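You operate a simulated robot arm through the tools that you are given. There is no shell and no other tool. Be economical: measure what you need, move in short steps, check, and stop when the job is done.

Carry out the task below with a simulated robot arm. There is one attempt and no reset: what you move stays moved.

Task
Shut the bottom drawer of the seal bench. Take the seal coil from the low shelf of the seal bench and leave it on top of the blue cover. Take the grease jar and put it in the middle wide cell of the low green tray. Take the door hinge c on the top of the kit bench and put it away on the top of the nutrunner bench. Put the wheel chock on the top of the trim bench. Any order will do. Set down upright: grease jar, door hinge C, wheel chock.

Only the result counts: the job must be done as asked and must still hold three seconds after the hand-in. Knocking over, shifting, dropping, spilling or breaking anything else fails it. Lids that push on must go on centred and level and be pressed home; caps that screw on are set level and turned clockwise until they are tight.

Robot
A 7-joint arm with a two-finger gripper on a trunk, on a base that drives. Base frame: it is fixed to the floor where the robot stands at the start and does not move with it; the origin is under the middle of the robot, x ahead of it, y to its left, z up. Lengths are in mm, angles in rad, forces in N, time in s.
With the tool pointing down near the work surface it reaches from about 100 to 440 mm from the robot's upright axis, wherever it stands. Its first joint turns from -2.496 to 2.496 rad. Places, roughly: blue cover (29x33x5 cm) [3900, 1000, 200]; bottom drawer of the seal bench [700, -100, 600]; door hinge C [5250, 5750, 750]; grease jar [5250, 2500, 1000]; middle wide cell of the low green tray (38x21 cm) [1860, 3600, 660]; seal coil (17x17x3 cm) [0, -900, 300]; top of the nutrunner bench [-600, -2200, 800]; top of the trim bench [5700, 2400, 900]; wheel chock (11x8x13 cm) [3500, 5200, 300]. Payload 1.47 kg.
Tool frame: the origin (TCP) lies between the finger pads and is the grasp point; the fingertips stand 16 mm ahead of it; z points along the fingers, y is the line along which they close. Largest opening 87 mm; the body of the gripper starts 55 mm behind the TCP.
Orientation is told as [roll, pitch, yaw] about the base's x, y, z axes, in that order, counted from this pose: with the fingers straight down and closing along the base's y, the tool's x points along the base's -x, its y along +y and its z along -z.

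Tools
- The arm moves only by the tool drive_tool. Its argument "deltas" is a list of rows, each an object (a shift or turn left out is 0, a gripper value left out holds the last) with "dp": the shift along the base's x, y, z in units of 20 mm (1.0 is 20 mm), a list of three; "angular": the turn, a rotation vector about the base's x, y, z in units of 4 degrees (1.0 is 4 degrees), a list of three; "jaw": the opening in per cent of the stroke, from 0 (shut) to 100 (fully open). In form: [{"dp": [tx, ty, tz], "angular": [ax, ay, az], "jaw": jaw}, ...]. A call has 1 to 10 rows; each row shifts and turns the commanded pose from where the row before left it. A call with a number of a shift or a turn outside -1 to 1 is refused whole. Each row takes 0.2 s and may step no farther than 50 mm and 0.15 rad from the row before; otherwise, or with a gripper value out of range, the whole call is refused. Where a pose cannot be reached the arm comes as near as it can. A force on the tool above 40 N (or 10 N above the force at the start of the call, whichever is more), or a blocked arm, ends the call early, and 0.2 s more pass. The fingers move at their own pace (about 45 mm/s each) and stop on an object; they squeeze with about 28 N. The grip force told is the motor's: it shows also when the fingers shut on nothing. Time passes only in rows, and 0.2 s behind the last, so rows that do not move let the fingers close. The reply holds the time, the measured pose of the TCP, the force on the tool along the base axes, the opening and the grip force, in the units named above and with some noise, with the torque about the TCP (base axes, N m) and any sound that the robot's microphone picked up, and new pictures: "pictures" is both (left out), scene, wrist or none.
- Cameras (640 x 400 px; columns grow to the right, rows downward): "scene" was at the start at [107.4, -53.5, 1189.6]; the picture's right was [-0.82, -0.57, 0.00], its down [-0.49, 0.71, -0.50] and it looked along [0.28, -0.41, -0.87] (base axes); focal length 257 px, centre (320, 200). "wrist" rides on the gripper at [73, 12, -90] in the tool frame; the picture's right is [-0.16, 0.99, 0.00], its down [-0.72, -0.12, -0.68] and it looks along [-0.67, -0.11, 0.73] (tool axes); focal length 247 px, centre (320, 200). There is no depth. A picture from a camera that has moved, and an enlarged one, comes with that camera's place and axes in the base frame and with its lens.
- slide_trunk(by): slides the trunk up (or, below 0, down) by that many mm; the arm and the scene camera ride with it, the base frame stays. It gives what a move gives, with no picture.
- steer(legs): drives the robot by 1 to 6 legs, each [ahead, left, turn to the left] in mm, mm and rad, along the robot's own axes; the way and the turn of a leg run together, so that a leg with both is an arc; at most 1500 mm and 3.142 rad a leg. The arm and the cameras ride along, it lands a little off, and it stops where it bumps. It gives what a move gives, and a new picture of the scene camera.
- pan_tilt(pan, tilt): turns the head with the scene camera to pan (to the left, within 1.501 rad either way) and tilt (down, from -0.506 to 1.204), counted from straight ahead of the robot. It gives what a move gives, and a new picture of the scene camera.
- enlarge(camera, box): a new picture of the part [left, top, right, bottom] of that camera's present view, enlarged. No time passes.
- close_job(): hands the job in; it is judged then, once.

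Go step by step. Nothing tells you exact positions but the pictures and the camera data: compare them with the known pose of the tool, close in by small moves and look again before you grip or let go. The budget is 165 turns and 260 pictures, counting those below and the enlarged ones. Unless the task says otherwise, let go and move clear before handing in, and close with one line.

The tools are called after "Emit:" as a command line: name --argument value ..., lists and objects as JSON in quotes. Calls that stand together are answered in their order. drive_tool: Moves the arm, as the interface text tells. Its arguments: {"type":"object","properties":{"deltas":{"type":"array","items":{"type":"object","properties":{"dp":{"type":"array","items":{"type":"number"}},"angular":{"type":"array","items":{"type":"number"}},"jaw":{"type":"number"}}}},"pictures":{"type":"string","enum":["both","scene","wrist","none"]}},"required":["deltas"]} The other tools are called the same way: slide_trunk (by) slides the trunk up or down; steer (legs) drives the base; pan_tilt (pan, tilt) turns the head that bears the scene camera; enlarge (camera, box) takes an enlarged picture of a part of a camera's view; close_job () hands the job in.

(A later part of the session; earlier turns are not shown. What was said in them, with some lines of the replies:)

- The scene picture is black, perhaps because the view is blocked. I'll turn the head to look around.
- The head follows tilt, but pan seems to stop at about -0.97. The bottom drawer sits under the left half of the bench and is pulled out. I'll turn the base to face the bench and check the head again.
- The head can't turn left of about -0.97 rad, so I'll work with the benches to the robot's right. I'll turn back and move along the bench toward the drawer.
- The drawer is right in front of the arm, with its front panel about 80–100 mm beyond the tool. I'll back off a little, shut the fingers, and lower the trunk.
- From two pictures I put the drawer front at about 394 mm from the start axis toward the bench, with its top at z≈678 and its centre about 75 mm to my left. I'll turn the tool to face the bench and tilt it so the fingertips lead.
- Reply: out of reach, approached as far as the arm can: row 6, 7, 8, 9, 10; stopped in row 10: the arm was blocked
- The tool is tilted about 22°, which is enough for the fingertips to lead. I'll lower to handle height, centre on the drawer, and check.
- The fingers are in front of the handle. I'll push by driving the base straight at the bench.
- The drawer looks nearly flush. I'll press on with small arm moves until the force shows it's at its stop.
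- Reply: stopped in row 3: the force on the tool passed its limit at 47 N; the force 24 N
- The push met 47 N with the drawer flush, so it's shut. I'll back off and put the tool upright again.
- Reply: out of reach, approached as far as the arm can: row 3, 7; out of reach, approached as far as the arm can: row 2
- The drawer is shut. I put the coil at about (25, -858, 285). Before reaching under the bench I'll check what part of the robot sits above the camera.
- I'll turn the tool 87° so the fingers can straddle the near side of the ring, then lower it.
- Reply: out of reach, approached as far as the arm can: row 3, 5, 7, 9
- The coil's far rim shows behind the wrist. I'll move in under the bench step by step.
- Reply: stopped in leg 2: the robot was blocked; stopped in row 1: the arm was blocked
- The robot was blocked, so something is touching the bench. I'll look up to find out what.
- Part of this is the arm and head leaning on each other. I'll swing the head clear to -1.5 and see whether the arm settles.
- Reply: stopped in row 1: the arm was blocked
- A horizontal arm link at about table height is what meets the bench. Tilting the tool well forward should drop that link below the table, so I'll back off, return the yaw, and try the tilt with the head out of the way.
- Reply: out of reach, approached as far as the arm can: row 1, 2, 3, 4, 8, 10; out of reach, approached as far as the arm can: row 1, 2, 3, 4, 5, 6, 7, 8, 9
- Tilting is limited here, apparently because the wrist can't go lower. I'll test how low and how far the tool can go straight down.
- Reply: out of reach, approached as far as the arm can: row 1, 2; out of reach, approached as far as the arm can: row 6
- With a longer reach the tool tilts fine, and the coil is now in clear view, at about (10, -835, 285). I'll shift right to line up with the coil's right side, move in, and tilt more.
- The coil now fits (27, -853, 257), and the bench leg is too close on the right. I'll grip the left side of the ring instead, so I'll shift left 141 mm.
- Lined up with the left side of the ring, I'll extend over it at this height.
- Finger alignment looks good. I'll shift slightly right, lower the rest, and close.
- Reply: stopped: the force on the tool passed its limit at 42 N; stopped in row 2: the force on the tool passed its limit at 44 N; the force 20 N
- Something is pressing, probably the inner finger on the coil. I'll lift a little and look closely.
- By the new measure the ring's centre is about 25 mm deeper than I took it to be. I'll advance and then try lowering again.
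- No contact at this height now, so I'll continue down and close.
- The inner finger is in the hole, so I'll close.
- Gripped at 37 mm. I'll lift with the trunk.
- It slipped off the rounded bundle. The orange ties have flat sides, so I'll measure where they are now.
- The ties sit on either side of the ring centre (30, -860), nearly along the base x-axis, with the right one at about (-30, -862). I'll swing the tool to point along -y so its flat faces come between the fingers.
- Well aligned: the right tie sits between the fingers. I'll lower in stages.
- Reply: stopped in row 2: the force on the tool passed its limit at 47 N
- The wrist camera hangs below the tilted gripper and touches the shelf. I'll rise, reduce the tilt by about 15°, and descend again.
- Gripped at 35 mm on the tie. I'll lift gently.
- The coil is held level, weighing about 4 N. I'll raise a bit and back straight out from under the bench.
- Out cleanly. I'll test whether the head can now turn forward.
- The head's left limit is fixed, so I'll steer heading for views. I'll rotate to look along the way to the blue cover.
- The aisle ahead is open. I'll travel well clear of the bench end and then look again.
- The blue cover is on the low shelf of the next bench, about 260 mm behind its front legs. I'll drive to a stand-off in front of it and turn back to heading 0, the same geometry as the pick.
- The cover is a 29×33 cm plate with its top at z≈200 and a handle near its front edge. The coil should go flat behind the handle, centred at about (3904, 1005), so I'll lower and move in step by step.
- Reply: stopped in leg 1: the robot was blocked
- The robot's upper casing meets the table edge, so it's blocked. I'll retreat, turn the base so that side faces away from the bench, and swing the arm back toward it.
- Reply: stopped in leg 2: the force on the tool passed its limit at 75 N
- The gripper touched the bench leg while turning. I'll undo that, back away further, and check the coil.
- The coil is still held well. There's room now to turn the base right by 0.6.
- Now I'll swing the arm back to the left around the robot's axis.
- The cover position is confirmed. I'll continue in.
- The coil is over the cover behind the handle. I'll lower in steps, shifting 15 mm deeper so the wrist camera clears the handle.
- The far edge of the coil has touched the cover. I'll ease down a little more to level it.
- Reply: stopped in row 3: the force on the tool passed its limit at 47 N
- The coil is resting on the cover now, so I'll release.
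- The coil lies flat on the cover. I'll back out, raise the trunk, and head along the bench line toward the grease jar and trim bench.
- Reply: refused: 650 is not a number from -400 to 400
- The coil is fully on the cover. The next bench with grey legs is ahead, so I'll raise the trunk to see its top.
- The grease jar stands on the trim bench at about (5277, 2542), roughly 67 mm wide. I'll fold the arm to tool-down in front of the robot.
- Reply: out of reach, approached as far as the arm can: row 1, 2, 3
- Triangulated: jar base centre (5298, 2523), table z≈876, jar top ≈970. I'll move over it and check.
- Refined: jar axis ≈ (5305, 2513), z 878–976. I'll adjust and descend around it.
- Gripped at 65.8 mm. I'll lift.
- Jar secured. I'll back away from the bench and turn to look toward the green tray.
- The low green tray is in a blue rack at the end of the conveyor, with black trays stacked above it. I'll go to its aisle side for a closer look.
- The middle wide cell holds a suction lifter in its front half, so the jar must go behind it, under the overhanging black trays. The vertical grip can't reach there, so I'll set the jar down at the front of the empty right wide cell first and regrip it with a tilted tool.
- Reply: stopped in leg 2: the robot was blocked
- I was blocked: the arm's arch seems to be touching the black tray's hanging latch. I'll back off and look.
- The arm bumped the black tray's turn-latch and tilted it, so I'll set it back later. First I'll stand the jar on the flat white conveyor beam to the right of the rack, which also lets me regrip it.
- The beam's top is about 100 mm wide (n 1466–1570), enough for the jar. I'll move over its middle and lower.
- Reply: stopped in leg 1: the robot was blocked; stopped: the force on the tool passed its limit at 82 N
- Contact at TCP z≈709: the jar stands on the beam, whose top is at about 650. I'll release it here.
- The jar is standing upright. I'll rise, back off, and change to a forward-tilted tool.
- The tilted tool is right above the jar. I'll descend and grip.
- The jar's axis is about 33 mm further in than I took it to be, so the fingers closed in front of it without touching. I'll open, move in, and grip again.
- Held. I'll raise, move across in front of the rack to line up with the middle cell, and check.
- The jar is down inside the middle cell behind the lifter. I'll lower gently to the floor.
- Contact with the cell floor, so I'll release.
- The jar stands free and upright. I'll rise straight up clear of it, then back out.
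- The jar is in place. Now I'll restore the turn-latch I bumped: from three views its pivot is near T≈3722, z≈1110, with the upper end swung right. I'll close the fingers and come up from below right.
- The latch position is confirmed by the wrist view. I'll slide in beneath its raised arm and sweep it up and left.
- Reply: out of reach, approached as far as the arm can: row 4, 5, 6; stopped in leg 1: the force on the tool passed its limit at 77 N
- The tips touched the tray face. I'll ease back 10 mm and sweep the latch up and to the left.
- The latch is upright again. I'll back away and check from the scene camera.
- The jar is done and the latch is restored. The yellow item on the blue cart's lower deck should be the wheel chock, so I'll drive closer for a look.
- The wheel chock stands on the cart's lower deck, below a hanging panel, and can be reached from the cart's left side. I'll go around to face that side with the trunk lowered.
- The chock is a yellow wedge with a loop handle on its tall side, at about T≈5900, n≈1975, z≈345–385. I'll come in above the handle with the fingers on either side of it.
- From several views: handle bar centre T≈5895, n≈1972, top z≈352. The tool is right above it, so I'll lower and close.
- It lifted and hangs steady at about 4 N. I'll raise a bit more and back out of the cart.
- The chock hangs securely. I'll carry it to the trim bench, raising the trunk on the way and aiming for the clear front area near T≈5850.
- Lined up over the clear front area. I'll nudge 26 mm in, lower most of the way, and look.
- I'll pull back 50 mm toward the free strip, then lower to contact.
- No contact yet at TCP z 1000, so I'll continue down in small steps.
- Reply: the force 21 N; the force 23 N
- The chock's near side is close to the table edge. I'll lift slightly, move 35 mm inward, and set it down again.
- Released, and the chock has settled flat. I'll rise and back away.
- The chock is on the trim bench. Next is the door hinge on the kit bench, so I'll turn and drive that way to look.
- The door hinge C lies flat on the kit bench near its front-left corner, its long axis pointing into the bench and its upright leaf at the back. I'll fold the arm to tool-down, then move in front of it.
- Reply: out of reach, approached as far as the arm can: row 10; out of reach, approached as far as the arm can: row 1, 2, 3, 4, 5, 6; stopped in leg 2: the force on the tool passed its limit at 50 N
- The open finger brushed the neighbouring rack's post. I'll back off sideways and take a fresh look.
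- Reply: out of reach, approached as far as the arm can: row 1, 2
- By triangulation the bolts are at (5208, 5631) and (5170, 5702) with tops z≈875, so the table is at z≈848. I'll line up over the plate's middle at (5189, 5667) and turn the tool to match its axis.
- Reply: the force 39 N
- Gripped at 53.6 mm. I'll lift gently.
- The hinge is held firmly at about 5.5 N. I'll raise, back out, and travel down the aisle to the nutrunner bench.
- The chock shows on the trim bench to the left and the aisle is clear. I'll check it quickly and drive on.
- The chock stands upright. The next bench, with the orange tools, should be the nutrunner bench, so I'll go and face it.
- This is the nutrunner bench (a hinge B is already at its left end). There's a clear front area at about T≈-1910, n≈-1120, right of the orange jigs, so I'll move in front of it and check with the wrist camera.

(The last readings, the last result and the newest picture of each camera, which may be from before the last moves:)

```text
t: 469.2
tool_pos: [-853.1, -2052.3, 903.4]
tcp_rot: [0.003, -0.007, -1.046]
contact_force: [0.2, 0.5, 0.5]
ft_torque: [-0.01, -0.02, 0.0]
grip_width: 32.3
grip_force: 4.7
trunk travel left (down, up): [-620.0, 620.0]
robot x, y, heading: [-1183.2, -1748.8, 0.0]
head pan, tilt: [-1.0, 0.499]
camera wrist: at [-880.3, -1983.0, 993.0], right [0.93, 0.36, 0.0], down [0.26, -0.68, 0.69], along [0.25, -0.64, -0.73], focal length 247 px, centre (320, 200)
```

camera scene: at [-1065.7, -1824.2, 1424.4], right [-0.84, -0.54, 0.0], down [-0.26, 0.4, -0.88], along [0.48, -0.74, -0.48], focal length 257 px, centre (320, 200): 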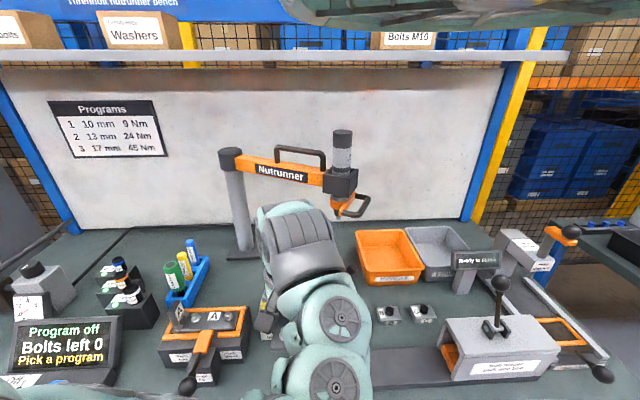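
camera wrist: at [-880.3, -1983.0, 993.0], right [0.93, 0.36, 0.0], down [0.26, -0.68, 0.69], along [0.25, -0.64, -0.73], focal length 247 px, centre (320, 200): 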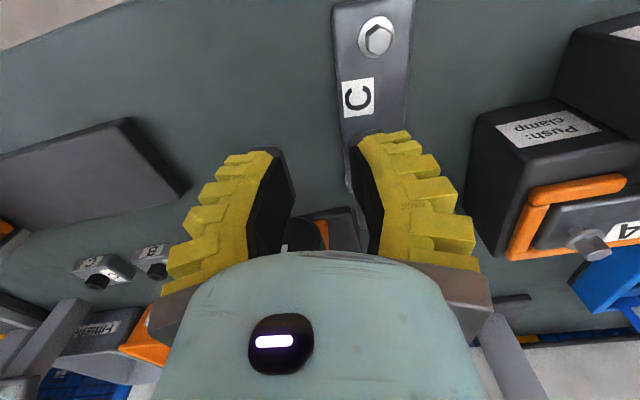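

The hinge slipped out of the grip and lies on the bench. I'll rise clear and see how it lies.

Emit:
slide_trunk --by 150

Emit:
steer --legs '[[-60, 80, 0]]'

Emit:
drive_tool --deltas '[{"jaw": 100}, {"jaw": 100}, {"jaw": 100}]' --pictures "wrist"

```text
t: 470.9
tool_pos: [-854.1, -2053.8, 1053.7]
tcp_rot: [0.003, -0.007, -1.047]
contact_force: [-0.4, -0.3, -0.1]
ft_torque: [0.02, 0.01, 0.01]
grip_width: 32.2
grip_force: 4.7
trunk travel left (down, up): [-770.0, 470.0]
robot x, y, heading: [-1184.7, -1749.5, 0.009]
head pan, tilt: [-1.0, 0.499]
```

```text
t: 472.1
tool_pos: [-913.3, -1973.5, 1052.9]
tcp_rot: [0.002, -0.007, -1.045]
contact_force: [0.2, -0.1, -0.3]
ft_torque: [-0.03, 0.03, -0.02]
grip_width: 32.3
grip_force: 4.5
trunk travel left (down, up): [-770.0, 470.0]
robot x, y, heading: [-1245.6, -1670.3, 0.001]
head pan, tilt: [-1.0, 0.499]
camera scene: at [-1126.3, -1745.5, 1459.5], right [-0.84, -0.54, 0.0], down [-0.26, 0.4, -0.88], along [0.48, -0.74, -0.48], focal length 257 px, centre (320, 200)
```

scene: 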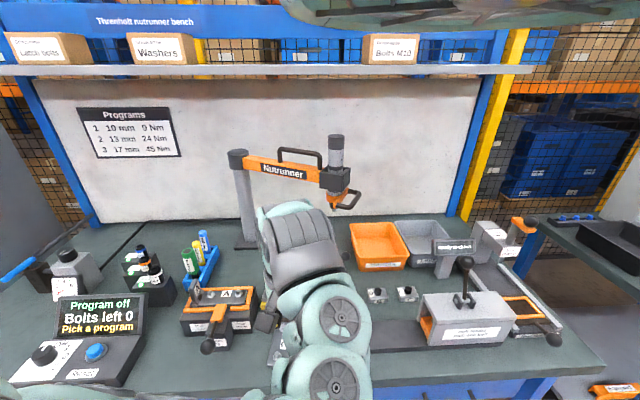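

```text
t: 472.9
tool_pos: [-914.4, -1974.0, 1054.1]
tcp_rot: [0.002, -0.008, -1.044]
contact_force: [0.0, 0.3, -0.3]
ft_torque: [0.0, 0.0, -0.01]
grip_width: 86.9
grip_force: 0.0
trunk travel left (down, up): [-770.0, 470.0]
robot x, y, heading: [-1247.6, -1671.1, 0.0]
head pan, tilt: [-1.0, 0.499]
camera wrist: at [-941.2, -1904.2, 1143.0], right [0.93, 0.36, 0.0], down [0.26, -0.68, 0.69], along [0.25, -0.64, -0.73], focal length 247 px, centre (320, 200)
```

wrist: 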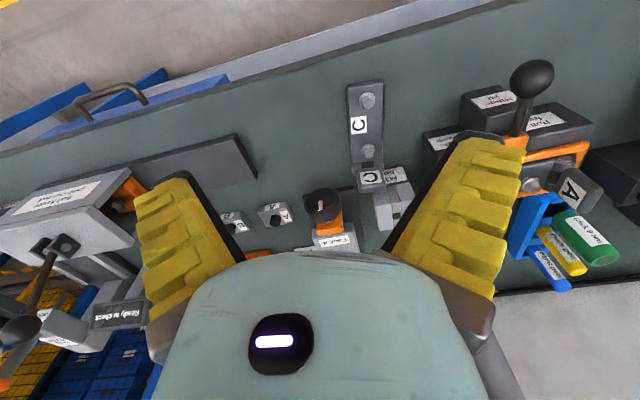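

Emit:
enlarge --camera "wrist" --box '[240, 60, 480, 260]'

```text
2.00 times, centred on (360, 160) of wrist
camera zoom: at [-941.2, -1904.2, 1143.0], right [0.93, 0.36, 0.0], down [0.26, -0.68, 0.69], along [0.25, -0.64, -0.73], focal length 494 px, centre (240, 280)
```

zoom: 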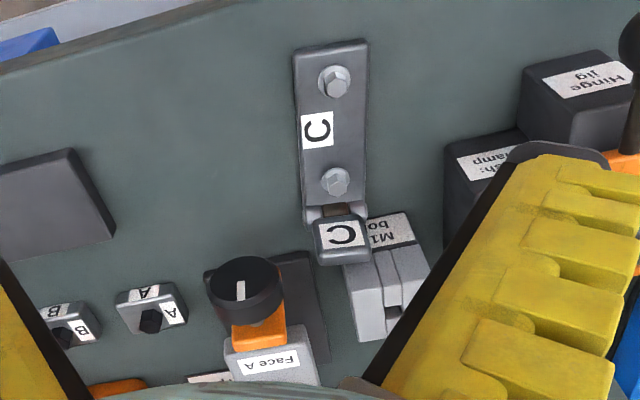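

The hinge stands flat on its base in the clear area, and its neighbours are unmoved. I'll back off and confirm from the side.

Emit:
steer --legs '[[-150, 200, 0], [0, 0, 0.4]]'

Emit:
enlarge --camera "scene" --box '[340, 150, 500, 250]'

```text
t: 475.9
tool_pos: [-974.6, -1622.6, 1053.7]
tcp_rot: [0.003, -0.007, -0.648]
contact_force: [-0.1, -0.2, -0.6]
ft_torque: [0.0, 0.01, 0.01]
grip_width: 87.0
grip_force: 0.1
trunk travel left (down, up): [-770.0, 470.0]
robot x, y, heading: [-1396.0, -1469.2, 0.4]
head pan, tilt: [-1.0, 0.499]
camera scene: at [-1257.5, -1492.7, 1459.5], right [-0.56, -0.83, 0.0], down [-0.4, 0.27, -0.88], along [0.72, -0.5, -0.48], focal length 257 px, centre (320, 200)
```

scene: 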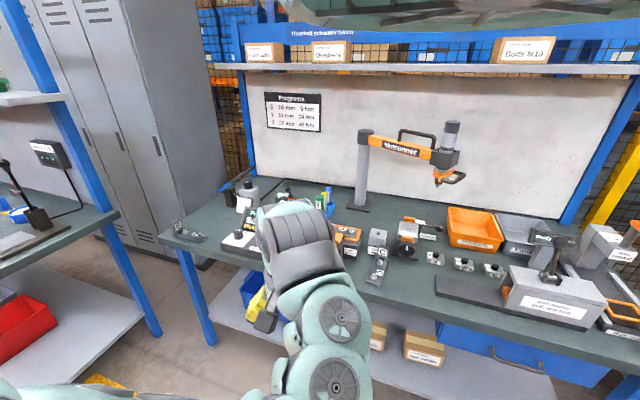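

```text
4.00 times, centred on (420, 200) of scene
camera zoom: at [-1257.5, -1492.7, 1459.5], right [-0.56, -0.83, 0.0], down [-0.4, 0.27, -0.88], along [0.72, -0.5, -0.48], focal length 1028 px, centre (-80, 200)
```

zoom: 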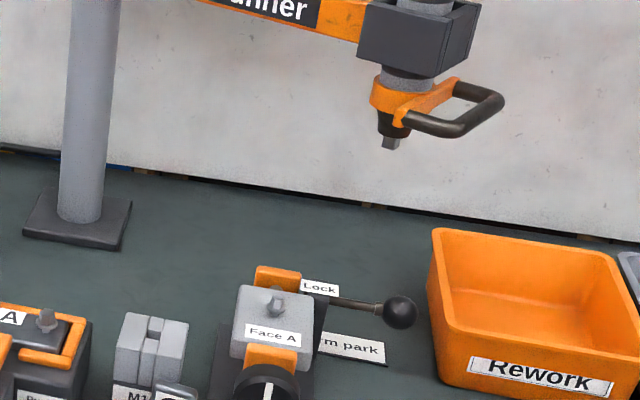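

Emit:
enlarge --camera "scene" --box '[330, 220, 430, 300]'

```text
5.00 times, centred on (380, 260) of scene
camera zoom: at [-1257.5, -1492.7, 1459.5], right [-0.56, -0.83, 0.0], down [-0.4, 0.27, -0.88], along [0.72, -0.5, -0.48], focal length 1285 px, centre (20, -100)
```

zoom: 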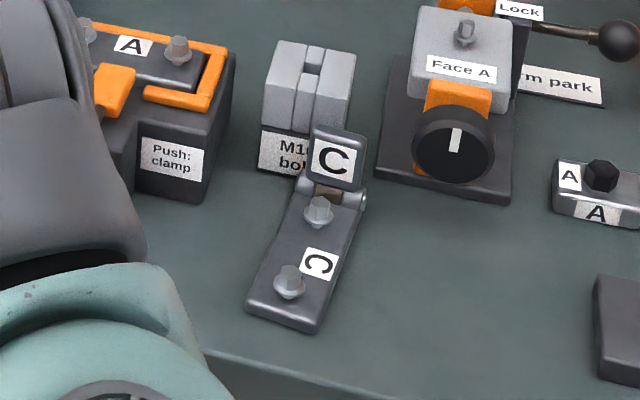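

The hinge stands upright on the nutrunner bench and nothing around it has moved. The other items are in place too and the gripper is clear, so I'll hand in.

Emit:
close_job

```text
The job is handed in.
```

All five items are done and the job is handed in: the drawer is shut, the coil is on the blue cover, the jar is in the middle cell, the chock is on the trim bench and hinge C is on the nutrunner bench. Three things to know: I knocked the kit rack's turn-latch and pushed it back upright, the gripper bumped a bench leg and a rack post, and the hinge slipped from the gripper and dropped onto the bench top but is standing upright.
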